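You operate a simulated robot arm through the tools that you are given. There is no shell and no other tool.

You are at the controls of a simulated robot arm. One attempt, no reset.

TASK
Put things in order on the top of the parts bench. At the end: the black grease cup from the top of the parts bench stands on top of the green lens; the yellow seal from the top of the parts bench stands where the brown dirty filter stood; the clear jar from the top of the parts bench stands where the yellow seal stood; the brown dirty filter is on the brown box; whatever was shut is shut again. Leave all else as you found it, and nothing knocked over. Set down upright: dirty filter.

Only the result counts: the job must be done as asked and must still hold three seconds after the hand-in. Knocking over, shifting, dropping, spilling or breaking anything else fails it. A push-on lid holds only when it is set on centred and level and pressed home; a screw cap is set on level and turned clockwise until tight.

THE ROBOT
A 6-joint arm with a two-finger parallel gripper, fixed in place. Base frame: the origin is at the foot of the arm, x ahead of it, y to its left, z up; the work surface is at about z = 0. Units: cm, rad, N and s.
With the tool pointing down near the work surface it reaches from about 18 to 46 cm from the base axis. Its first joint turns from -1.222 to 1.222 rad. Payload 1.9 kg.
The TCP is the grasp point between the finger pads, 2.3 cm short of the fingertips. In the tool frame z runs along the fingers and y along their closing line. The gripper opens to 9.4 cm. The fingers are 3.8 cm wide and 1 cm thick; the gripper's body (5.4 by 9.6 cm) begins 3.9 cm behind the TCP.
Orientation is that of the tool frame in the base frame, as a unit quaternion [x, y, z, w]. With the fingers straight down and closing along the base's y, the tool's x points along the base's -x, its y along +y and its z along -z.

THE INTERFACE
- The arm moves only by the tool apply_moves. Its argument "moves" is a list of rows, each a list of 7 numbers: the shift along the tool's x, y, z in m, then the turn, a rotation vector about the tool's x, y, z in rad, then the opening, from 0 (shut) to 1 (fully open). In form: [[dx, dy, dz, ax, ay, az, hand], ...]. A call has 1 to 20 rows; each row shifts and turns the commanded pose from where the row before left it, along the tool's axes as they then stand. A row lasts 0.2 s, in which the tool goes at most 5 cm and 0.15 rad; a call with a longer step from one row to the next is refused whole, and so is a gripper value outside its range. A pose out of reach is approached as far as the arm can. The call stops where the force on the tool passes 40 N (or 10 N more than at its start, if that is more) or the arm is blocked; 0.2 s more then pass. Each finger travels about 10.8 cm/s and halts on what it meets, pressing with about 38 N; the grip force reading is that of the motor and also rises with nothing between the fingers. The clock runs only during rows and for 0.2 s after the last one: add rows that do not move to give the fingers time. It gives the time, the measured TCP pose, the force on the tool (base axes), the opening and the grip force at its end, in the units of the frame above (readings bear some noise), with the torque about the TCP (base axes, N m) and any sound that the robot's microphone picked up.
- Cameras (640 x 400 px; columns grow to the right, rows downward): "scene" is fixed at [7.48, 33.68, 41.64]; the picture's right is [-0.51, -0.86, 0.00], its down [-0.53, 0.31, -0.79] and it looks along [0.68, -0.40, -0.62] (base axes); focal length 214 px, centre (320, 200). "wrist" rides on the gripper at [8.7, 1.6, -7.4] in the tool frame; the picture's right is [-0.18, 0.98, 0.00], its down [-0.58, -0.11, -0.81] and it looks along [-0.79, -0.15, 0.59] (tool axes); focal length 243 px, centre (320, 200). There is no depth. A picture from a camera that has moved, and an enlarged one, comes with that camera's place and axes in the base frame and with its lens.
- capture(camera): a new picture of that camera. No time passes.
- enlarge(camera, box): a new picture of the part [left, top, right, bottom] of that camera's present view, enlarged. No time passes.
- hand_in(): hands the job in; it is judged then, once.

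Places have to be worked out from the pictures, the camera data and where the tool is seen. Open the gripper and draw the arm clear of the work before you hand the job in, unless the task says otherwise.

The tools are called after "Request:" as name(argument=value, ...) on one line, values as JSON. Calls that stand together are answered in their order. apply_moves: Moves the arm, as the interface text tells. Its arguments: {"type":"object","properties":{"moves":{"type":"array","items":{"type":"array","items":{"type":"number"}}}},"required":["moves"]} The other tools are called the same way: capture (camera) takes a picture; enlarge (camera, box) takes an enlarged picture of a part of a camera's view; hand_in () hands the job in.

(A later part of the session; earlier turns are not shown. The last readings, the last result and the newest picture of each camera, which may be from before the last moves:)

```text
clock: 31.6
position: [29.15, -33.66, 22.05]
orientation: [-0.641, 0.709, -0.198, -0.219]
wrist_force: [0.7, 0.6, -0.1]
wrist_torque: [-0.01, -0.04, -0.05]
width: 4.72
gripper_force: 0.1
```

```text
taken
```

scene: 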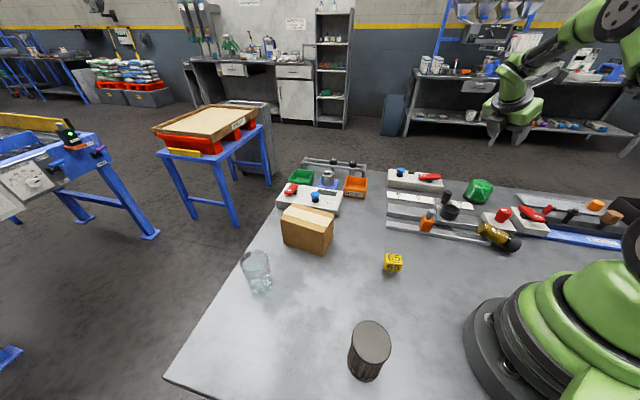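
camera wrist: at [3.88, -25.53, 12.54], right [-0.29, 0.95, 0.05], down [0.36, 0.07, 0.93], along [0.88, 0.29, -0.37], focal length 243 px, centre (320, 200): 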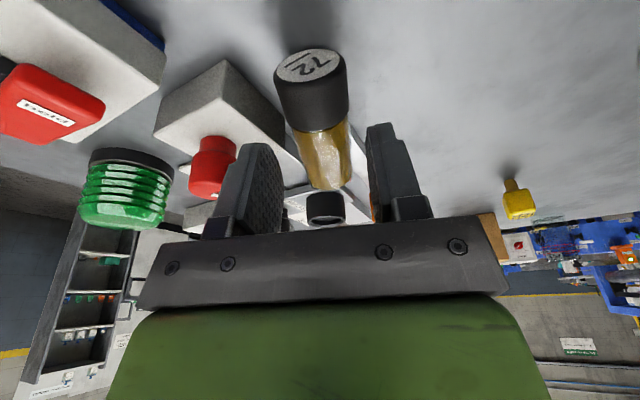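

No limit hit so far (34° tilt). I continue the tilt up to ~88°.

Request:
apply_moves(moves=[[0, 0, 0, 0, 0.15, 0, 0.5], [0, 0, 0, 0, 0.15, 0, 0.5], [0, 0, 0, 0, 0.15, 0, 0.5], [0, 0, 0, 0, 0.15, 0, 0.5], [0, 0, 0, 0, 0.15, 0, 0.5], [0, 0, 0, 0, 0.15, 0, 0.5]])

Request:
capture(camera="scene")

Request:
capture(camera="wrist")

```text
clock: 33.0
position: [29.15, -33.71, 22.12]
orientation: [-0.49, 0.543, -0.457, -0.505]
wrist_force: [0.7, -0.1, 0.1]
wrist_torque: [0.0, -0.02, -0.03]
width: 4.69
gripper_force: 0.0
```

```text
taken
```

scene: 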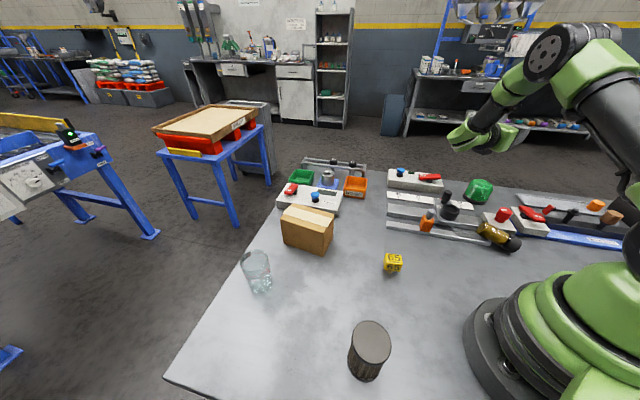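

```text
taken
camera wrist: at [28.2, -26.71, 31.19], right [-0.98, 0.11, -0.18], down [0.2, 0.83, -0.52], along [0.09, -0.55, -0.83], focal length 243 px, centre (320, 200)
```

wrist: 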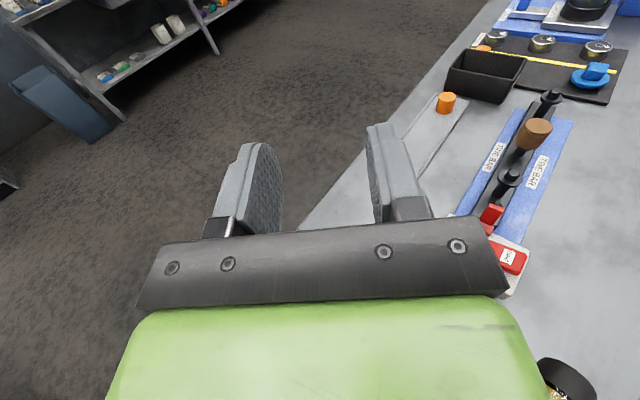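

The tool-horizontal pose is reachable at z ≈ 22. I test lowering to the height needed over the lens (z ≈ 13.5), still empty.

Request:
apply_moves(moves=[[-0.021, -0.0006, 0.0075, 0, 0, 0, 0.5], [-0.021, -0.0006, 0.0075, 0, 0, 0, 0.5], [-0.021, -0.0006, 0.0075, 0, 0, 0, 0.5], [-0.021, -0.0006, 0.0075, 0, 0, 0, 0.5]])

Request:
capture(camera="scene")

Request:
enlarge(camera="scene", box=[400, 100, 560, 220])

Request:
capture(camera="wrist")

```text
clock: 34.0
position: [29.03, -36.3, 13.47]
orientation: [-0.49, 0.544, -0.456, -0.506]
wrist_force: [0.0, 0.0, -0.1]
wrist_torque: [0.0, -0.02, 0.04]
width: 4.71
gripper_force: 0.0
```

```text
taken
```

scene: 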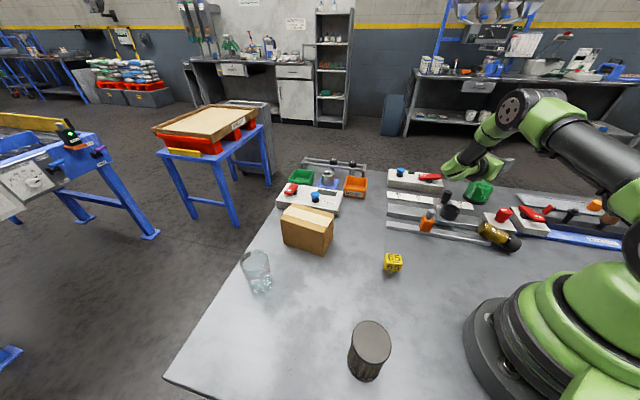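

```text
3.33 times, centred on (480, 160) of scene
camera zoom: at [7.48, 33.68, 41.64], right [-0.51, -0.86, 0.0], down [-0.53, 0.31, -0.79], along [0.68, -0.4, -0.62], focal length 715 px, centre (-213, 333)
```

zoom: 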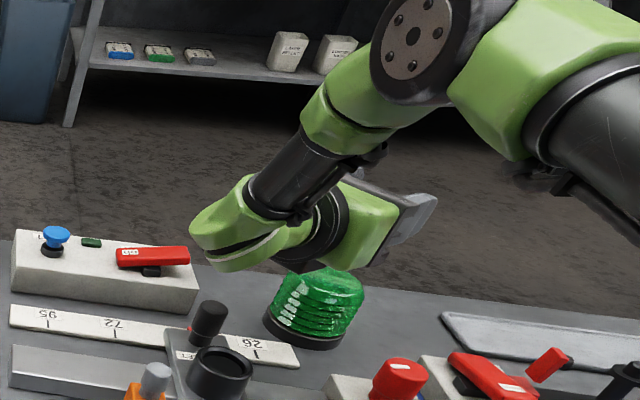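

```text
taken
camera wrist: at [28.13, -29.2, 22.49], right [-0.98, 0.11, -0.18], down [0.2, 0.83, -0.52], along [0.09, -0.55, -0.83], focal length 243 px, centre (320, 200)
```

wrist: 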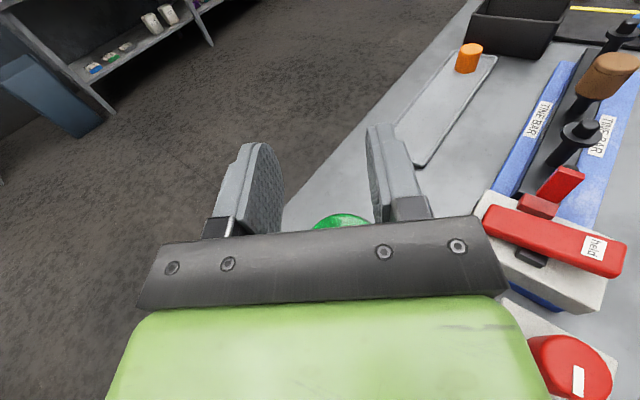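

The pose over the lens is fully reachable. I retrace back: rise, un-tilt, and return toward the fallen cup.

Request:
apply_moves(moves=[[0.03, 0, -0.01, 0, 0, 0, 0.5], [0.03, 0, -0.01, 0, 0, 0, 0.5], [0.025, 0, -0.01, 0, 0, 0, 0.5], [0, 0, 0, 0, -0.15, 0, 0.5], [0, 0, 0, 0, -0.15, 0, 0.5], [0, 0, 0, 0, -0.15, 0, 0.5], [0, 0, 0, 0, -0.15, 0, 0.5], [0, 0, 0, 0, -0.15, 0, 0.5], [0, 0, 0, 0, -0.15, 0, 0.5], [0, 0, 0, 0, -0.15, 0, 0.5], [0, 0, 0, 0, -0.15, 0, 0.5], [0, 0, 0, 0, -0.15, 0, 0.5], [0, 0, 0, 0, -0.15, 0, 0.5]])

```text
clock: 36.8
position: [29.33, -33.84, 22.08]
orientation: [-0.67, 0.743, 0.001, 0.001]
wrist_force: [0.1, 0.4, 0.2]
wrist_torque: [0.02, -0.01, 0.0]
width: 4.68
gripper_force: 0.0
```

Now I go back above the cup's cap end and turn to align with its axis.

Request:
apply_moves(moves=[[-0.0205, 0.0315, 0.008, 0, 0, 0, 0.5], [-0.0205, 0.0315, 0.008, 0, 0, 0, 0.5], [-0.0205, 0.0315, 0.008, 0, 0, 0, 0.5], [-0.0205, 0.0315, 0.008, 0, 0, 0, 0.5], [-0.0205, 0.0315, 0.008, 0, 0, 0, 0.5], [0, 0, 0, 0, 0, 0.15, 0.5], [0, 0, 0, 0, 0, 0.15, 0.5], [0, 0, 0, 0, 0, 0.15, 0.5], [0, 0, 0, 0, 0, 0.15, 0.5], [0, 0, 0, 0, 0, 0.15, 0.5], [0, 0, 0, 0, 0, 0.15, 0.5], [0, 0, 0, 0, 0, 0.1, 0.5]])

Request:
enlarge(camera="wrist", box=[220, 0, 420, 125])

```text
clock: 39.4
position: [14.88, -21.93, 18.14]
orientation: [-0.23, 0.973, 0.0, 0.0]
wrist_force: [-0.7, -0.2, -0.6]
wrist_torque: [-0.01, 0.0, 0.0]
width: 4.7
gripper_force: 0.0
```

```text
3.20 times, centred on (320, 62) of wrist
camera zoom: at [6.28, -24.32, 25.57], right [-0.28, 0.96, 0.0], down [0.57, 0.16, 0.81], along [0.78, 0.22, -0.59], focal length 776 px, centre (320, 640)
```

zoom: 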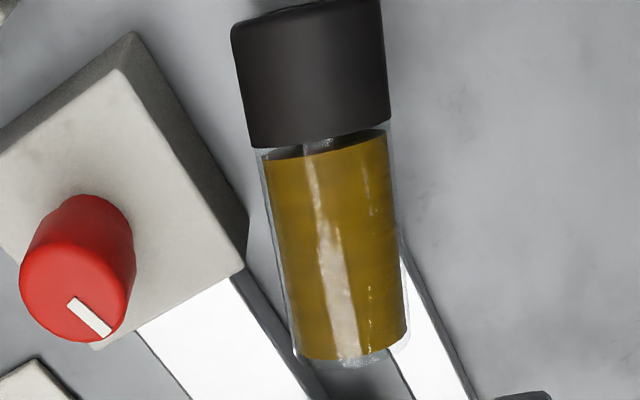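

From this view the cup axis runs from cap end (12.5, -22.9, 1.9) to base (19.6, -19.4, 3.7). I lower to z ≈ 7.5 over the cap with a 4.4 cm opening and tilt 13°.

Request:
apply_moves(moves=[[0.003, 0.0008, 0.0266, 0, 0, 0, 0.468], [0.003, 0.0008, 0.0266, 0, 0, 0, 0.468], [0.003, 0.0008, 0.0266, 0, 0, 0, 0.468], [0.003, 0.0007, 0.0266, 0, 0, 0, 0.468], [0, 0, 0, 0, -0.076, 0, 0.468], [0, 0, 0, 0, -0.076, 0, 0.468], [0, 0, 0, 0, -0.076, 0, 0.468]])

Request:
capture(camera="wrist")

Request:
enlarge(camera="scene", box=[460, 180, 580, 260])

```text
clock: 41.0
position: [13.53, -22.27, 7.58]
orientation: [-0.23, 0.966, 0.027, 0.111]
wrist_force: [-0.2, 0.0, 0.6]
wrist_torque: [0.0, 0.01, -0.01]
width: 4.42
gripper_force: 0.1
```

```text
taken
camera wrist: at [3.74, -25.26, 12.83], right [-0.28, 0.96, 0.04], down [0.39, 0.07, 0.92], along [0.88, 0.27, -0.4], focal length 243 px, centre (320, 200)
```

wrist: 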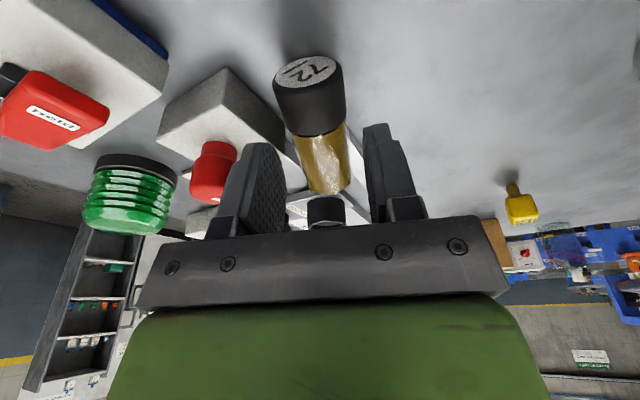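

```text
5.00 times, centred on (520, 220) of scene
camera zoom: at [7.48, 33.68, 41.64], right [-0.51, -0.86, 0.0], down [-0.53, 0.31, -0.79], along [0.68, -0.4, -0.62], focal length 1072 px, centre (-680, 100)
```

zoom: 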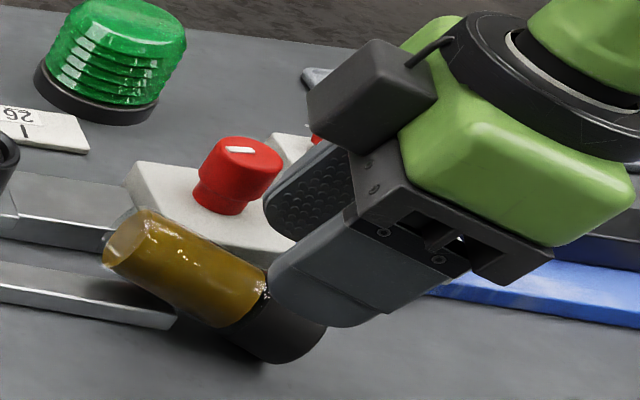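

All within reach and aligned. I descend straight down (in base z) by 4.7 cm so the pads straddle the cap.

Request:
apply_moves(moves=[[0.0027, 0, 0.0117, 0, 0, 0, 0.468], [0.0027, 0, 0.0117, 0, 0, 0, 0.468], [0.0027, 0, 0.0117, 0, 0, 0, 0.468], [0.0016, 0, 0.0068, 0, 0, 0, 0.468], [0.0009, 0, 0.0039, 0, 0, 0, 0.468]])

Request:
capture(camera="wrist")

Request:
enlarge(camera="scene", box=[460, 180, 580, 260])

```text
clock: 42.2
position: [13.62, -22.47, 3.08]
orientation: [-0.231, 0.966, 0.029, 0.109]
wrist_force: [0.1, 0.2, 0.6]
wrist_torque: [0.03, 0.0, -0.04]
width: 4.4
gripper_force: 0.0
out of reach, approached as far as the arm can: row 5
```

```text
taken
camera wrist: at [3.88, -25.52, 8.26], right [-0.28, 0.96, 0.05], down [0.39, 0.07, 0.92], along [0.87, 0.28, -0.4], focal length 243 px, centre (320, 200)
```

wrist: 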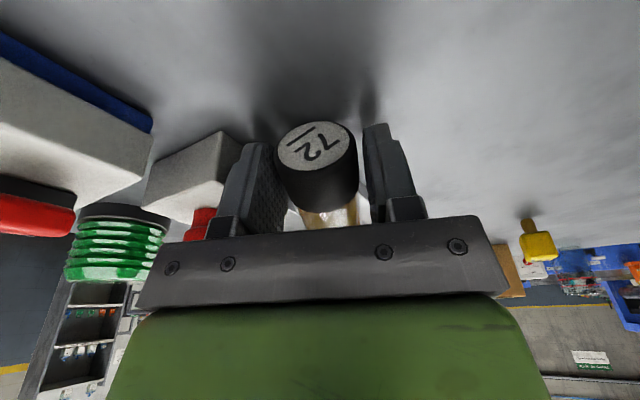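

```text
5.00 times, centred on (520, 220) of scene
camera zoom: at [7.48, 33.68, 41.64], right [-0.51, -0.86, 0.0], down [-0.53, 0.31, -0.79], along [0.68, -0.4, -0.62], focal length 1072 px, centre (-680, 100)
```

zoom: 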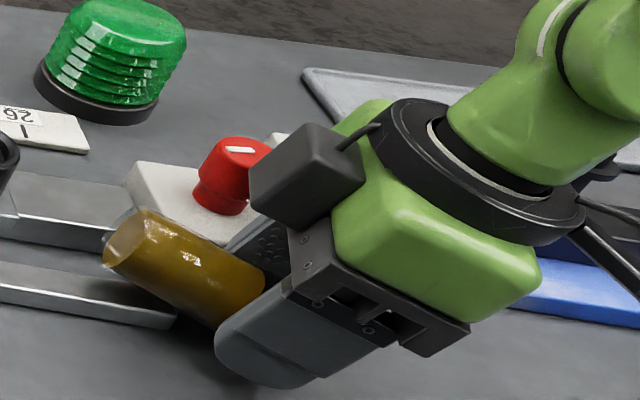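

The cap sits between the pads. I close the gripper gently and wait.

Request:
apply_moves(moves=[[0, 0, 0, 0, 0, 0, 0.4], [0, 0, 0, 0, 0, 0, 0.3], [0, 0, 0, 0, 0, 0, 0], [0, 0, 0, 0, 0, 0, 0], [0, 0, 0, 0, 0, 0, 0]])

Request:
capture(camera="wrist")

Request:
enlarge(camera="scene", box=[460, 180, 580, 260])

```text
clock: 43.4
position: [13.68, -22.41, 2.99]
orientation: [-0.23, 0.967, 0.029, 0.109]
wrist_force: [0.6, -0.1, -0.1]
wrist_torque: [-0.04, 0.02, 0.02]
width: 3.65
gripper_force: 38.0
```

```text
taken
camera wrist: at [3.88, -25.53, 8.27], right [-0.28, 0.96, 0.05], down [0.39, 0.07, 0.92], along [0.87, 0.28, -0.4], focal length 243 px, centre (320, 200)
```

wrist: 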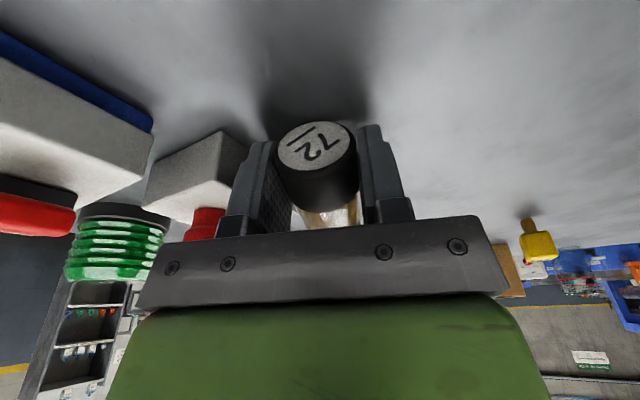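

```text
5.00 times, centred on (520, 220) of scene
camera zoom: at [7.48, 33.67, 41.64], right [-0.51, -0.86, 0.0], down [-0.53, 0.31, -0.79], along [0.68, -0.4, -0.62], focal length 1072 px, centre (-680, 100)
```

zoom: 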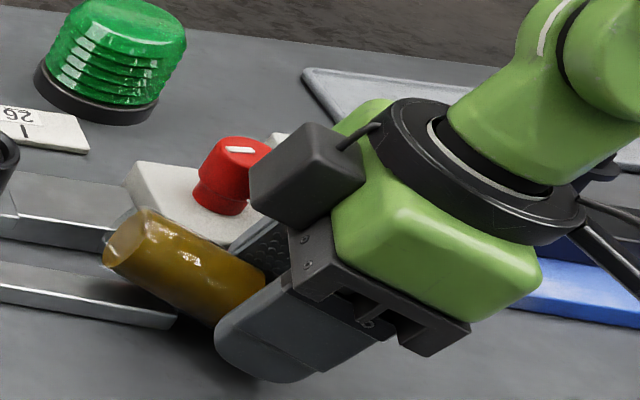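

Gripped at 3.65 cm. I lift slowly by 4 cm and check whether it holds or droops.

Request:
apply_moves(moves=[[-0.0011, 0, -0.0048, 0, 0, 0, 0], [-0.0023, 0, -0.0097, 0, 0, 0, 0], [-0.0023, 0, -0.0097, 0, 0, 0, 0], [-0.0023, 0, -0.0097, 0, 0, 0, 0], [-0.0011, 0, -0.0048, 0, 0, 0, 0]])

Request:
capture(camera="wrist")

Request:
enlarge(camera="scene", box=[460, 180, 580, 260])

```text
clock: 44.6
position: [13.78, -22.52, 6.96]
orientation: [-0.23, 0.966, 0.028, 0.111]
wrist_force: [0.0, 0.1, -0.7]
wrist_torque: [-0.03, 0.03, 0.0]
width: 3.64
gripper_force: 38.2
```

```text
taken
camera wrist: at [3.88, -25.48, 12.19], right [-0.28, 0.96, 0.04], down [0.39, 0.07, 0.92], along [0.88, 0.28, -0.4], focal length 243 px, centre (320, 200)
```

wrist: 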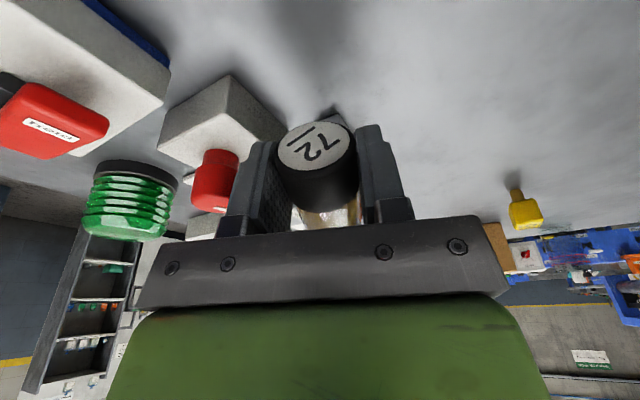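

```text
5.00 times, centred on (520, 220) of scene
camera zoom: at [7.48, 33.67, 41.64], right [-0.51, -0.86, 0.0], down [-0.53, 0.31, -0.79], along [0.68, -0.4, -0.62], focal length 1072 px, centre (-680, 100)
```

zoom: 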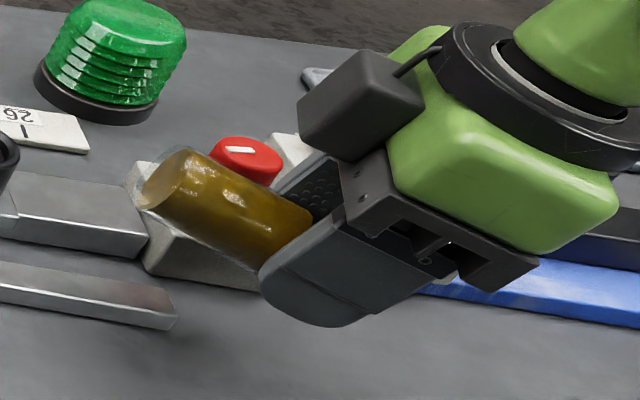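

The cup is held firmly with no droop. I continue lifting slowly.

Request:
apply_moves(moves=[[-0.0023, 0, -0.0097, 0, 0, 0, 0], [-0.0034, 0, -0.0146, 0, 0, 0, 0], [-0.0034, 0, -0.0146, 0, 0, 0, 0], [-0.0034, 0, -0.0146, 0, 0, 0, 0], [-0.0034, 0, -0.0146, 0, 0, 0, 0], [-0.0034, 0, -0.0146, 0, 0, 0, 0], [-0.0034, 0, -0.0146, 0, 0, 0, 0], [-0.0023, 0, -0.0097, 0, 0, 0, 0]])

Request:
enlarge(camera="scene", box=[440, 130, 600, 240])

```text
clock: 46.4
position: [13.75, -22.51, 17.97]
orientation: [-0.23, 0.966, 0.027, 0.112]
wrist_force: [0.4, -1.0, -1.2]
wrist_torque: [-0.01, 0.08, 0.01]
width: 3.66
gripper_force: 38.4
```

```text
3.64 times, centred on (520, 185) of scene
camera zoom: at [7.48, 33.67, 41.64], right [-0.51, -0.86, 0.0], down [-0.53, 0.31, -0.79], along [0.68, -0.4, -0.62], focal length 780 px, centre (-407, 254)
```

zoom: 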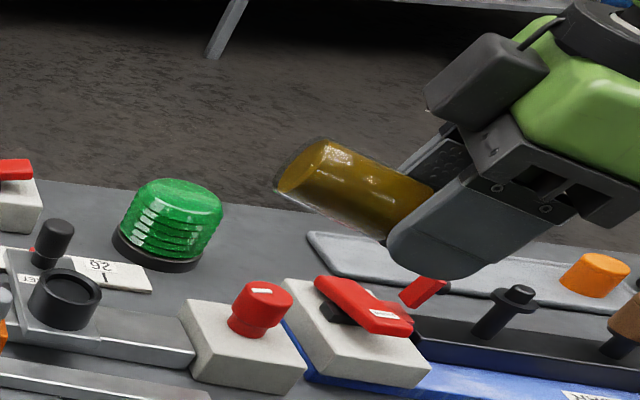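

Held well (the force shows about 0.1 kg). I level the tool, then move inward slowly.

Request:
apply_moves(moves=[[0, 0, 0, 0, 0.05, 0, 0], [0, 0, 0, 0, 0.06, 0, 0], [0, 0, 0, 0, 0.06, 0, 0], [0, 0, 0, 0, 0.057, 0, 0], [-0.007, 0.002, -0.003, 0, 0, 0, 0], [-0.014, 0.0036, -0.005, 0, 0, 0, 0], [-0.014, 0.0036, -0.005, 0, 0, 0, 0], [-0.014, 0.0036, -0.005, 0, 0, 0, 0], [-0.014, 0.0036, -0.005, 0, 0, 0, 0], [-0.01, 0.0025, -0.003, 0, 0, 0, 0], [-0.004, 0.001, 0, 0, 0, 0, 0]])

Request:
enlarge(camera="scene", box=[420, 100, 600, 240])

```text
clock: 48.8
position: [19.67, -17.21, 20.53]
orientation: [-0.232, 0.973, -0.001, 0.0]
wrist_force: [-0.2, 0.7, -0.4]
wrist_torque: [-0.01, 0.01, 0.04]
width: 3.62
gripper_force: 37.2
```

```text
2.86 times, centred on (510, 170) of scene
camera zoom: at [7.48, 33.68, 41.64], right [-0.51, -0.86, 0.0], down [-0.53, 0.31, -0.79], along [0.68, -0.4, -0.62], focal length 613 px, centre (-223, 286)
```

zoom: 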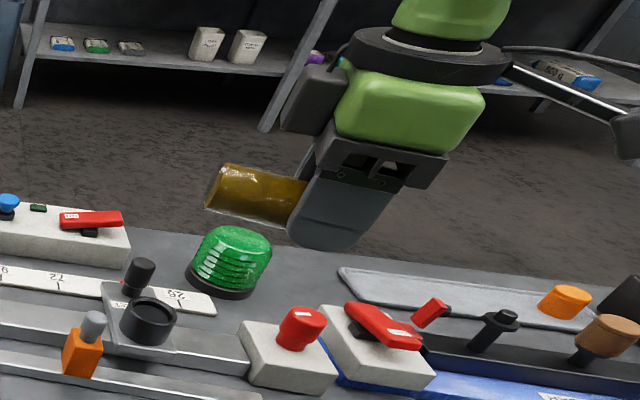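

Still firmly held. I turn the yaw slowly to the heading tested before.

Request:
apply_moves(moves=[[0, 0, 0, 0, 0, -0.05, 0], [0, 0, 0, 0, 0, -0.1, 0], [0, 0, 0, 0, 0, -0.1, 0], [0, 0, 0, 0, 0, -0.1, 0], [0, 0, 0, 0, 0, -0.1, 0], [0, 0, 0, 0, 0, -0.1, 0], [0, 0, 0, 0, 0, -0.1, 0], [0, 0, 0, 0, 0, -0.1, 0], [0, 0, 0, 0, 0, -0.1, 0], [0, 0, 0, 0, 0, -0.1, 0], [0, 0, 0, 0, 0, -0.05, 0]])

Request:
capture(camera="wrist")

```text
clock: 51.2
position: [19.65, -17.23, 20.54]
orientation: [-0.67, 0.742, 0.0, -0.001]
wrist_force: [0.4, 1.0, -0.9]
wrist_torque: [-0.05, 0.0, -0.02]
width: 3.64
gripper_force: 38.3
```

```text
taken
camera wrist: at [17.14, -25.59, 27.95], right [-0.96, 0.28, 0.0], down [0.17, 0.57, 0.81], along [0.23, 0.77, -0.59], focal length 243 px, centre (320, 200)
```

wrist: 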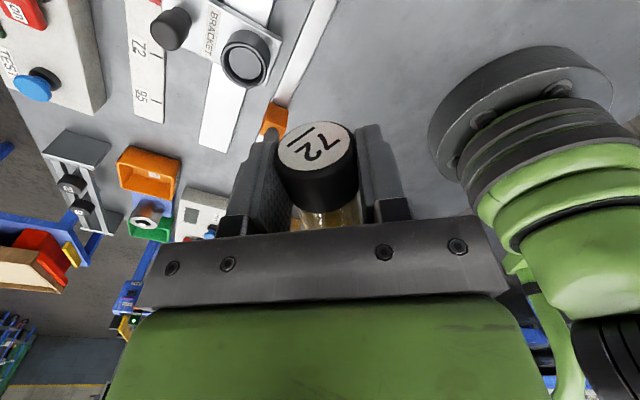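

The cup still held. I carry it slowly to a point behind the lens at z ≈ 22.

Request:
apply_moves(moves=[[0.0075, -0.0053, -0.0008, 0, 0, 0, 0], [0.0155, -0.011, -0.0015, 0, 0, 0, 0], [0.0155, -0.011, -0.0015, 0, 0, 0, 0], [0.0155, -0.011, -0.0015, 0, 0, 0, 0], [0.0155, -0.011, -0.0015, 0, 0, 0, 0], [0.0155, -0.011, -0.0015, 0, 0, 0, 0], [0.0155, -0.011, -0.0015, 0, 0, 0, 0], [0.0155, -0.011, -0.0015, 0, 0, 0, 0], [0.0155, -0.011, -0.0015, 0, 0, 0, 0], [0.0155, -0.011, -0.0015, 0, 0, 0, 0], [0.0075, -0.0053, -0.0008, 0, 0, 0, 0]])

Request:
capture(camera="scene")

```text
clock: 53.6
position: [29.02, -33.71, 21.99]
orientation: [-0.669, 0.743, 0.0, 0.0]
wrist_force: [0.6, 0.2, 0.0]
wrist_torque: [-0.03, 0.02, -0.03]
width: 3.61
gripper_force: 38.6
```

```text
taken
```

scene: 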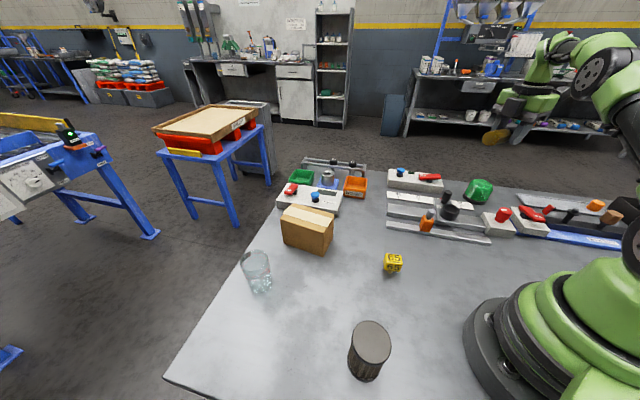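

Still holding. Now I tilt the tool slowly so the cup's base swings down.

Request:
apply_moves(moves=[[0, 0, 0, 0, 0.05, 0, 0], [0, 0, 0, 0, 0.1, 0, 0], [0, 0, 0, 0, 0.1, 0, 0], [0, 0, 0, 0, 0.1, 0, 0], [0, 0, 0, 0, 0.1, 0, 0], [0, 0, 0, 0, 0.1, 0, 0], [0, 0, 0, 0, 0.1, 0, 0], [0, 0, 0, 0, 0.1, 0, 0], [0, 0, 0, 0, 0.1, 0, 0], [0, 0, 0, 0, 0.1, 0, 0], [0, 0, 0, 0, 0.1, 0, 0], [0, 0, 0, 0, 0.1, 0, 0], [0, 0, 0, 0, 0.1, 0, 0], [0, 0, 0, 0, 0.1, 0, 0], [0, 0, 0, 0, 0.1, 0, 0], [0, 0, 0, 0, 0.1, 0, 0]])

Request:
enlarge(camera="scene", box=[400, 80, 560, 220])

Request:
capture(camera="wrist")

```text
clock: 57.0
position: [29.06, -33.71, 22.1]
orientation: [-0.478, 0.531, -0.469, -0.52]
wrist_force: [0.5, -0.4, -2.0]
wrist_torque: [0.03, 0.0, 0.01]
width: 3.62
gripper_force: 37.6
```

```text
2.86 times, centred on (480, 150) of scene
camera zoom: at [7.48, 33.68, 41.64], right [-0.51, -0.86, 0.0], down [-0.53, 0.31, -0.79], along [0.68, -0.4, -0.62], focal length 613 px, centre (-137, 343)
```

zoom: 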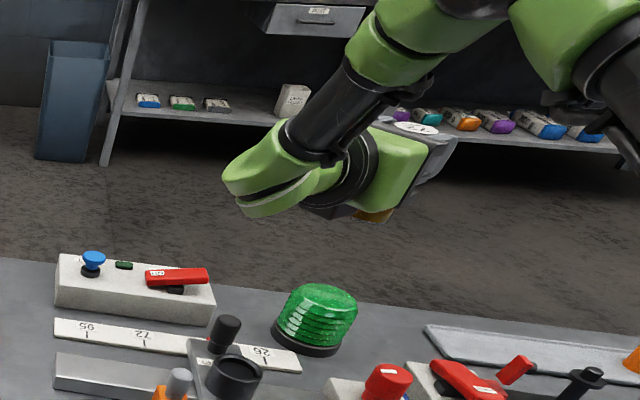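

```text
taken
camera wrist: at [28.1, -26.2, 30.81], right [-0.98, 0.1, -0.19], down [0.19, 0.8, -0.57], along [0.09, -0.59, -0.8], focal length 243 px, centre (320, 200)
```

wrist: 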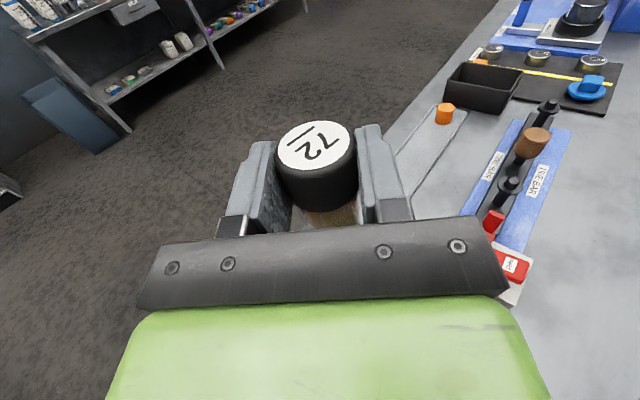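

The cup is now upright in the grip (tool x within ~1° of vertical), cap top 1.5 cm above the TCP line. I zoom in on the lens to fix its centre precisely.

Request:
enlarge(camera="scene", box=[455, 165, 505, 215])

Request:
enlarge(camera="scene", box=[450, 110, 530, 170])

```text
8.00 times, centred on (480, 190) of scene
camera zoom: at [7.48, 33.68, 41.64], right [-0.51, -0.86, 0.0], down [-0.53, 0.31, -0.79], along [0.68, -0.4, -0.62], focal length 1716 px, centre (-960, 280)
```

zoom: 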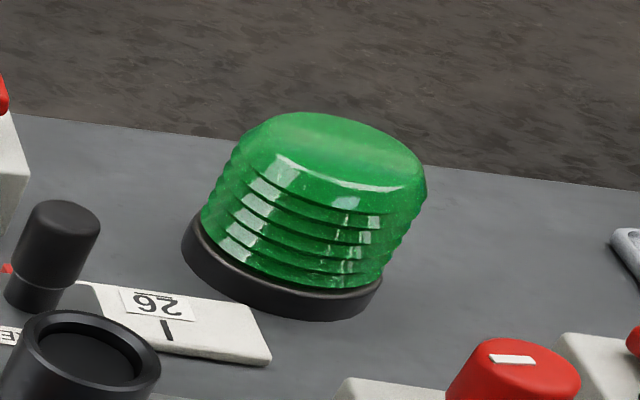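

```text
6.67 times, centred on (490, 140) of scene
camera zoom: at [7.48, 33.68, 41.64], right [-0.51, -0.86, 0.0], down [-0.53, 0.31, -0.79], along [0.68, -0.4, -0.62], focal length 1430 px, centre (-813, 600)
```

zoom: 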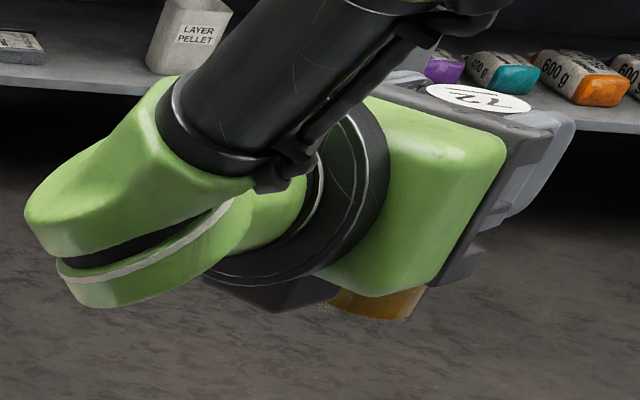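

Lens centre ≈ (28.9, -36.05), top z ≈ 5.4; the cup's axis is ~0.9 cm ahead of the TCP and its base ~6.8 cm below. I move over the lens and lower to leave about 1 cm of clearance.

Request:
apply_moves(moves=[[0, 0, 0.006, 0, 0.02, 0, 0], [0, -0.0009, 0.008, 0, 0, 0, 0], [-0.008, 0, 0.0003, 0, 0, 0, 0], [-0.015, 0, 0, 0, 0, 0, 0], [-0.015, 0, 0, 0, 0, 0, 0], [-0.015, 0, 0, 0, 0, 0, 0], [-0.015, 0, 0, 0, 0, 0, 0], [-0.012, 0, 0, 0, 0, 0, 0], [-0.008, 0, 0, 0, 0, 0, 0]])

Request:
enlarge(camera="scene", box=[440, 130, 530, 220])

Request:
capture(camera="wrist")

```text
clock: 59.0
position: [28.94, -35.14, 13.27]
orientation: [-0.474, 0.526, -0.474, -0.524]
wrist_force: [-0.6, -0.1, -0.9]
wrist_torque: [0.02, -0.01, 0.0]
width: 3.66
gripper_force: 38.1
```

```text
4.44 times, centred on (485, 175) of scene
camera zoom: at [7.48, 33.67, 41.64], right [-0.51, -0.86, 0.0], down [-0.53, 0.31, -0.79], along [0.68, -0.4, -0.62], focal length 953 px, centre (-413, 311)
```

zoom: 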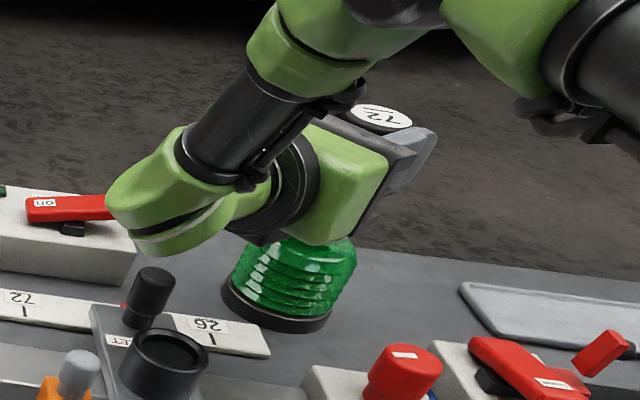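

```text
taken
camera wrist: at [28.04, -27.51, 21.83], right [-0.98, 0.1, -0.19], down [0.19, 0.79, -0.58], along [0.09, -0.6, -0.79], focal length 243 px, centre (320, 200)
```

wrist: 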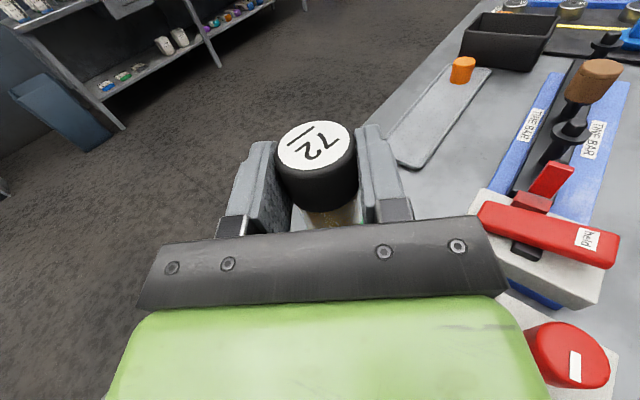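

The cup's top centre projects to ≈ (28.6, -35.9), matching the lens within a few millimetres. I check the clearance of the box under the palm before the final lowering.

Request:
enlarge(camera="scene", box=[455, 165, 505, 215])

Request:
enlarge(camera="wrist", box=[230, 110, 430, 235])

```text
8.00 times, centred on (480, 190) of scene
camera zoom: at [7.48, 33.67, 41.64], right [-0.51, -0.86, 0.0], down [-0.53, 0.31, -0.79], along [0.68, -0.4, -0.62], focal length 1716 px, centre (-960, 280)
```

zoom: 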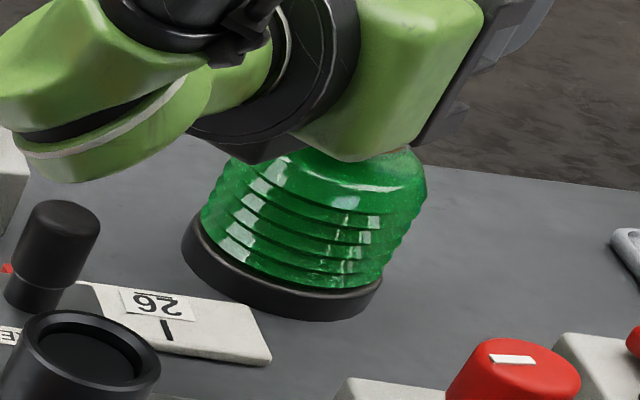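

```text
3.20 times, centred on (330, 172) of wrist
camera zoom: at [28.04, -27.51, 21.83], right [-0.98, 0.1, -0.19], down [0.19, 0.79, -0.58], along [0.09, -0.6, -0.79], focal length 776 px, centre (288, 288)
```

zoom: 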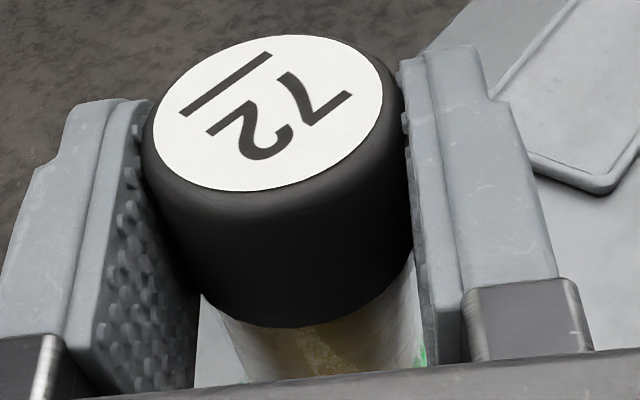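

Green lens visible at the right of the cup and bench at the left are consistent with the lens centre under the cup's axis (28.84, -36.09). I lower carefully in small steps.

Request:
apply_moves(moves=[[-0.003, 0, 0, 0, 0, 0, 0], [-0.003, 0, 0, 0, 0, 0, 0], [-0.002, 0, 0, 0, 0, 0, 0], [0, 0, 0, 0, 0, 0, 0]])

Request:
enlarge(camera="scene", box=[455, 150, 515, 210])

```text
clock: 60.0
position: [29.05, -35.09, 12.6]
orientation: [-0.473, 0.525, -0.475, -0.525]
wrist_force: [-3.4, 0.0, 15.5]
wrist_torque: [-0.39, 0.37, -0.08]
width: 3.63
gripper_force: 38.1
```

```text
6.67 times, centred on (485, 180) of scene
camera zoom: at [7.48, 33.68, 41.64], right [-0.51, -0.86, 0.0], down [-0.53, 0.31, -0.79], along [0.68, -0.4, -0.62], focal length 1430 px, centre (-780, 333)
```

zoom: 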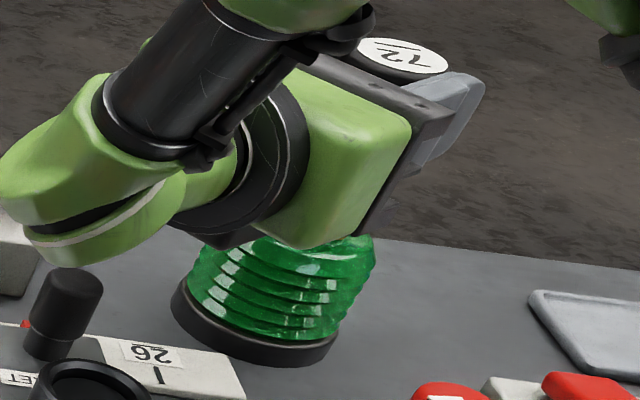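

Contact: 15.5 N upward at TCP z ≈ 12.6, with the torque showing the load on the far edge of the base (a lean of about 1°). I ease up slightly with a small tilt correction and read the force.

Request:
apply_moves(moves=[[0.001, 0, 0, 0, 0.015, 0, 0], [0, 0, 0, 0, 0, 0, 0]])

Request:
enlarge(camera="wrist", box=[230, 110, 430, 235])

```text
clock: 60.6
position: [29.01, -35.14, 12.56]
orientation: [0.471, -0.521, 0.477, 0.528]
wrist_force: [1.9, 2.0, 9.6]
wrist_torque: [0.0, -0.1, 0.04]
width: 3.6
gripper_force: 37.9
```

```text
3.20 times, centred on (330, 172) of wrist
camera zoom: at [28.11, -27.32, 21.02], right [-0.98, 0.1, -0.18], down [0.19, 0.78, -0.59], along [0.09, -0.61, -0.78], focal length 776 px, centre (288, 288)
```

zoom: 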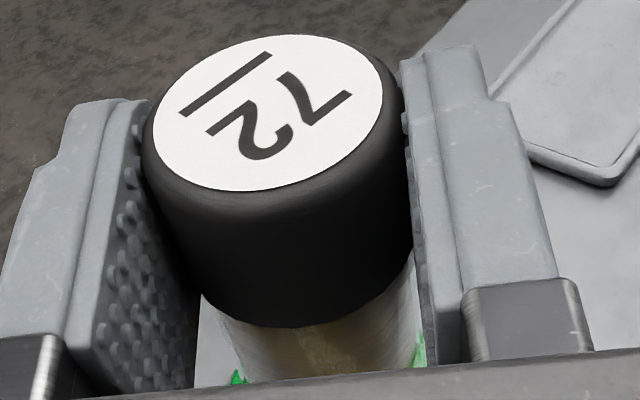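

The contact is now balanced under the cup's axis (torque near zero) with lens green visible on both sides. I ease the load a bit more and open the fingers gradually.

Request:
apply_moves(moves=[[0.0006, 0, 0, 0, 0, 0, 0], [0, 0, 0, 0, 0, 0, 0.39], [0, 0, 0, 0, 0, 0, 0.42], [0, 0, 0, 0, 0, 0, 0.46], [0, 0, 0, 0, 0, 0, 0.52], [0, 0, 0, 0, 0, 0, 0.6], [0, 0, 0, 0, 0, 0, 0.7]])

Request:
enlarge(camera="wrist", box=[190, 90, 450, 240])

Request:
enlarge(camera="scene", box=[440, 130, 530, 220])

```text
clock: 62.2
position: [29.03, -35.11, 12.61]
orientation: [0.47, -0.522, 0.477, 0.529]
wrist_force: [0.7, -0.7, 0.3]
wrist_torque: [0.02, -0.03, -0.01]
width: 6.57
gripper_force: 0.0
```

```text
2.46 times, centred on (320, 165) of wrist
camera zoom: at [28.08, -27.34, 21.08], right [-0.98, 0.1, -0.18], down [0.19, 0.78, -0.59], along [0.09, -0.61, -0.78], focal length 597 px, centre (320, 286)
```

zoom: 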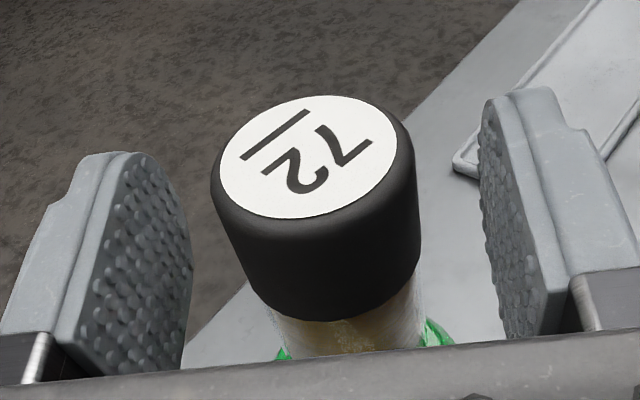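

```text
4.44 times, centred on (485, 175) of scene
camera zoom: at [7.48, 33.68, 41.64], right [-0.51, -0.86, 0.0], down [-0.53, 0.31, -0.79], along [0.68, -0.4, -0.62], focal length 953 px, centre (-413, 311)
```

zoom: 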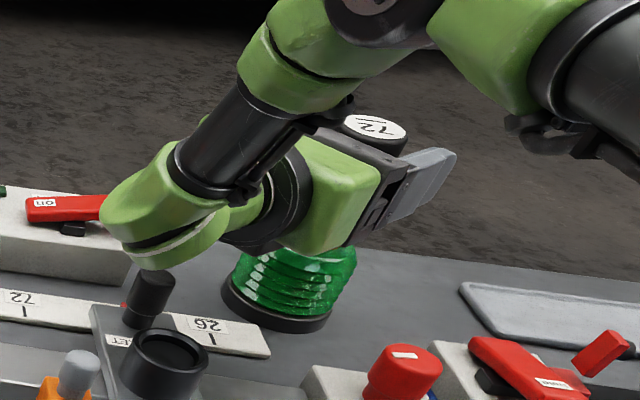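

The cup stands on the lens by itself. I rise straight up with fingers wide, moving clear of it.

Request:
apply_moves(moves=[[0.005, 0, 0, 0, 0, 0, 0.85], [0.01, 0, 0, 0, 0, 0, 0.85], [0.015, 0, 0, 0, 0, 0, 0.85], [0.02, 0, 0, 0, 0, 0, 0.85], [0.03, 0, 0, 0, 0, 0, 0.85], [0.03, 0, 0, 0, 0, 0, 0.85]])

Request:
enlarge(camera="scene", box=[440, 130, 530, 220])

Request:
capture(camera="scene")

```text
clock: 63.6
position: [28.99, -34.95, 23.69]
orientation: [0.47, -0.521, 0.477, 0.529]
wrist_force: [0.1, -0.7, -0.5]
wrist_torque: [0.02, 0.02, 0.03]
width: 8.01
gripper_force: 0.0
```

```text
4.44 times, centred on (485, 175) of scene
camera zoom: at [7.48, 33.67, 41.64], right [-0.51, -0.86, 0.0], down [-0.53, 0.31, -0.79], along [0.68, -0.4, -0.62], focal length 953 px, centre (-413, 311)
```

zoom: 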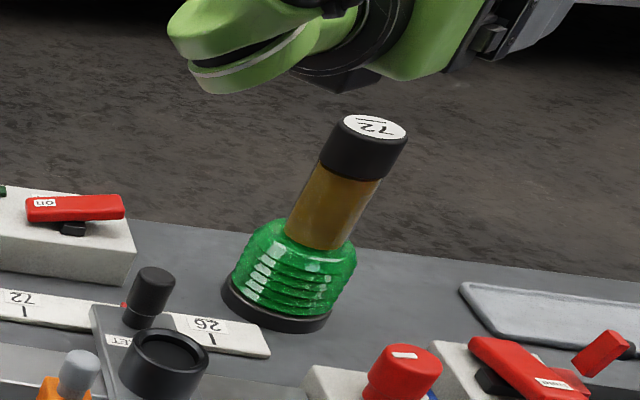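

```text
taken
```

scene: 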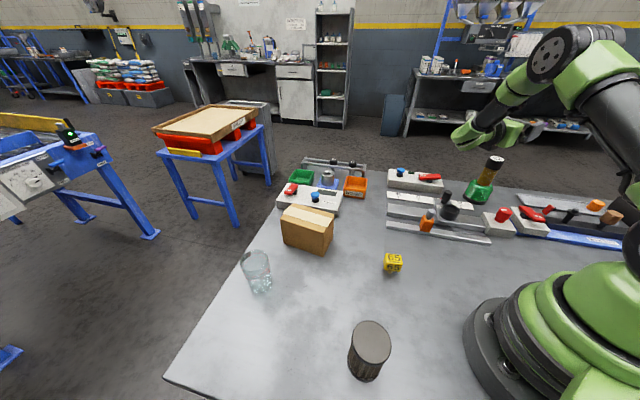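

The grease cup stands upright on the lens and everything else looks in place. Now I un-tilt the tool and head back to the left side for the filter.

Request:
apply_moves(moves=[[0.01, 0, 0, 0, -0.15, 0, 0.9], [0, 0, 0, 0, -0.15, 0, 1], [0, 0, 0, 0, -0.15, 0, 1], [0, 0, 0, 0, -0.15, 0, 1], [0, 0, 0, 0, -0.15, 0, 1], [0, 0, 0, 0, -0.15, 0, 1], [0, 0, 0, 0, -0.15, 0, 1], [0, 0, 0, 0, -0.15, 0, 1], [0, 0, 0, 0, -0.15, 0, 1], [0, 0, 0, 0, -0.15, 0, 1], [0, 0, 0, 0, -0.085, 0, 1], [-0.04, 0.002, 0, 0, 0, 0, 1], [-0.04, 0.002, 0, 0, 0, 0, 1], [-0.04, 0.002, 0, 0, 0, 0, 1], [-0.04, 0.002, 0, 0, 0, 0, 1], [-0.04, 0.002, 0, 0, 0, 0, 1]])

Request:
enlarge(camera="scene", box=[420, 130, 560, 250])

```text
clock: 67.0
position: [29.46, -13.74, 24.18]
orientation: [-0.669, 0.743, 0.0, 0.002]
wrist_force: [0.2, -0.1, 0.1]
wrist_torque: [-0.04, 0.0, 0.01]
width: 9.41
gripper_force: 0.0
out of reach, approached as far as the arm can: row 11
```

```text
3.33 times, centred on (490, 190) of scene
camera zoom: at [7.48, 33.67, 41.64], right [-0.51, -0.86, 0.0], down [-0.53, 0.31, -0.79], along [0.68, -0.4, -0.62], focal length 715 px, centre (-247, 233)
```

zoom: 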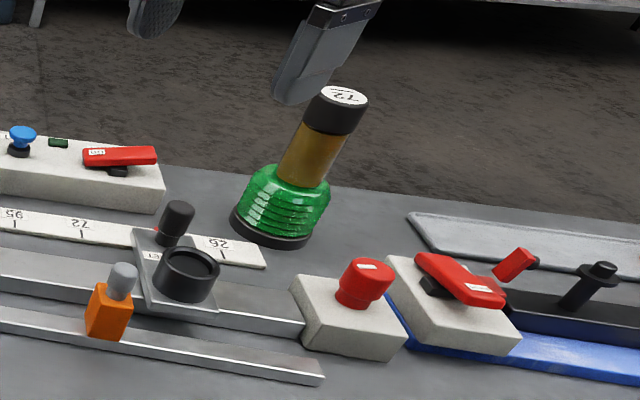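

Everything on the right is in order. I continue to a hover above the filter and turn the tool to face radially.

Request:
apply_moves(moves=[[-0.0392, 0.004, 0, 0, 0, 0, 1], [-0.0392, 0.004, 0, 0, 0, 0, 1], [-0.0392, 0.004, 0, 0, 0, 0, 1], [-0.0392, 0.004, 0, 0, 0, 0, 1], [-0.0392, 0.004, 0, 0, 0, 0, 1], [-0.025, 0.0264, 0, 0, 0, 0, 1], [-0.025, 0.0264, 0, 0, 0, 0, 1], [-0.025, 0.0264, 0, 0, 0, 0, 1], [-0.025, 0.0264, 0, 0, 0, 0, 1], [-0.023, 0.0375, 0, 0, 0, 0, 1], [-0.023, 0.0375, 0, 0, 0, 0, 1], [0, 0, 0, 0, 0, 0.14, 1], [0, 0, 0, 0, 0, 0.14, 1], [0, 0, 0, 0, 0, 0.14, 1]])

Request:
capture(camera="wrist")

Request:
enlarge(camera="wrist", box=[220, 0, 420, 125])

```text
clock: 70.0
position: [13.03, 22.22, 24.12]
orientation: [-0.5, 0.866, 0.0, 0.0]
wrist_force: [0.8, -0.1, 1.2]
wrist_torque: [-0.02, -0.01, 0.01]
width: 9.39
gripper_force: 0.0
```

```text
taken
camera wrist: at [7.27, 15.65, 31.49], right [-0.76, 0.65, 0.0], down [0.39, 0.45, 0.81], along [0.53, 0.61, -0.59], focal length 243 px, centre (320, 200)
```

wrist: 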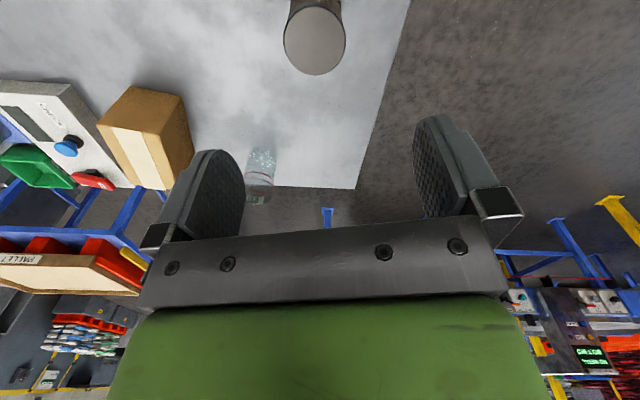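

```text
3.20 times, centred on (320, 62) of wrist
camera zoom: at [7.27, 15.65, 31.49], right [-0.76, 0.65, 0.0], down [0.39, 0.45, 0.81], along [0.53, 0.61, -0.59], focal length 776 px, centre (320, 640)
```

zoom: 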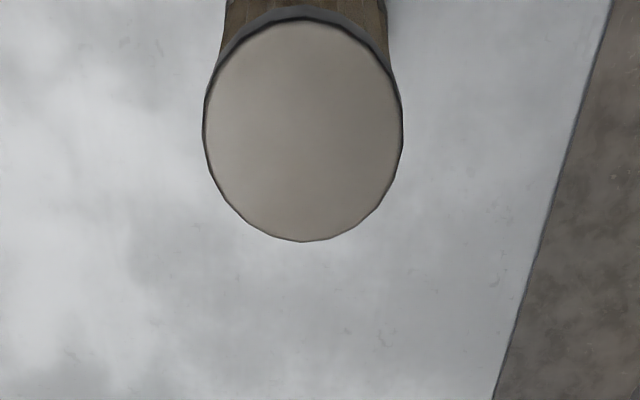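

Filter top centre ≈ (13.3, 21.95) at z ≈ 8.1, diameter 5.4. I lower to z ≈ 14 for a second look to refine.

Request:
apply_moves(moves=[[0.001, -0.0037, 0.03, 0, 0, 0, 1], [0, 0, 0.035, 0, 0, 0, 1], [0, 0, 0.03, 0, 0, 0, 1], [0, 0, 0.006, 0, 0, 0, 1]])

Request:
capture(camera="wrist")

Request:
capture(camera="scene")

```text
clock: 71.0
position: [13.38, 21.98, 14.02]
orientation: [-0.5, 0.866, 0.0, 0.0]
wrist_force: [0.3, 1.0, 0.0]
wrist_torque: [-0.03, 0.0, 0.0]
width: 9.4
gripper_force: 0.0
```

```text
taken
camera wrist: at [7.55, 15.33, 21.38], right [-0.76, 0.65, 0.0], down [0.38, 0.45, 0.81], along [0.53, 0.61, -0.59], focal length 243 px, centre (320, 200)
```

wrist: 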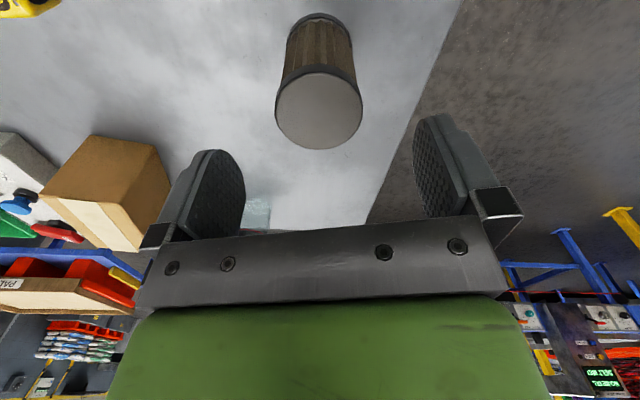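

```text
taken
```

scene: 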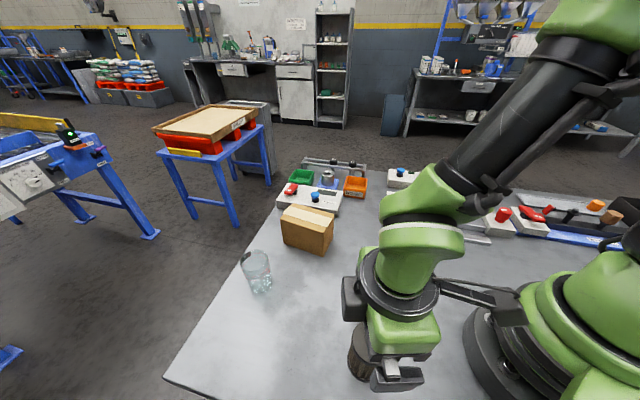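

The filter is centred under the tool. I descend to grip height (TCP z ≈ 5.2).

Request:
apply_moves(moves=[[0, 0, 0.025, 0, 0, 0, 1], [0, 0, 0.025, 0, 0, 0, 1], [0, 0, 0.02, 0, 0, 0, 1], [0, 0, 0.012, 0, 0, 0, 1], [0, 0, 0.006, 0, 0, 0, 1]])

Request:
capture(camera="wrist")

```text
clock: 72.2
position: [13.47, 22.01, 5.18]
orientation: [-0.5, 0.866, 0.0, -0.001]
wrist_force: [0.1, -1.0, -0.6]
wrist_torque: [0.0, -0.01, -0.01]
width: 9.41
gripper_force: 0.0
```

```text
taken
camera wrist: at [7.55, 15.33, 12.54], right [-0.76, 0.65, 0.0], down [0.38, 0.45, 0.81], along [0.53, 0.61, -0.59], focal length 243 px, centre (320, 200)
```

wrist: 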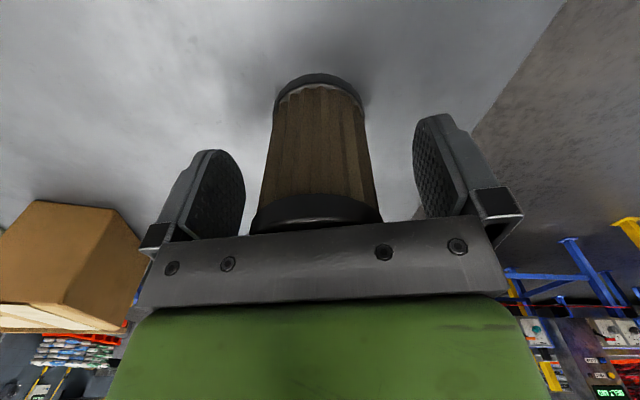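

The filter is centred between the pads. I close the gripper gradually.

Request:
apply_moves(moves=[[0, 0, 0, 0, 0, 0, 0.8], [0, 0, 0, 0, 0, 0, 0.65], [0, 0, 0, 0, 0, 0, 0.5], [0, 0, 0, 0, 0, 0, 0.2], [0, 0, 0, 0, 0, 0, 0], [0, 0, 0, 0, 0, 0, 0]])

Request:
capture(camera="wrist")

```text
clock: 73.6
position: [13.36, 21.91, 5.21]
orientation: [-0.5, 0.866, 0.001, -0.001]
wrist_force: [0.0, -0.8, -0.3]
wrist_torque: [-0.03, 0.01, 0.02]
width: 5.31
gripper_force: 38.2
```

```text
taken
camera wrist: at [7.55, 15.32, 12.56], right [-0.76, 0.65, 0.0], down [0.38, 0.45, 0.81], along [0.52, 0.61, -0.59], focal length 243 px, centre (320, 200)
```

wrist: 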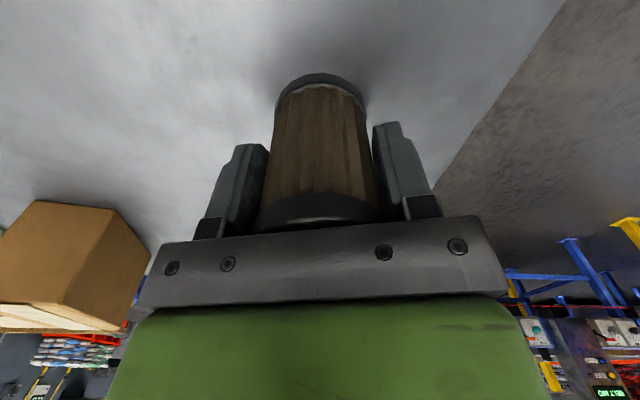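

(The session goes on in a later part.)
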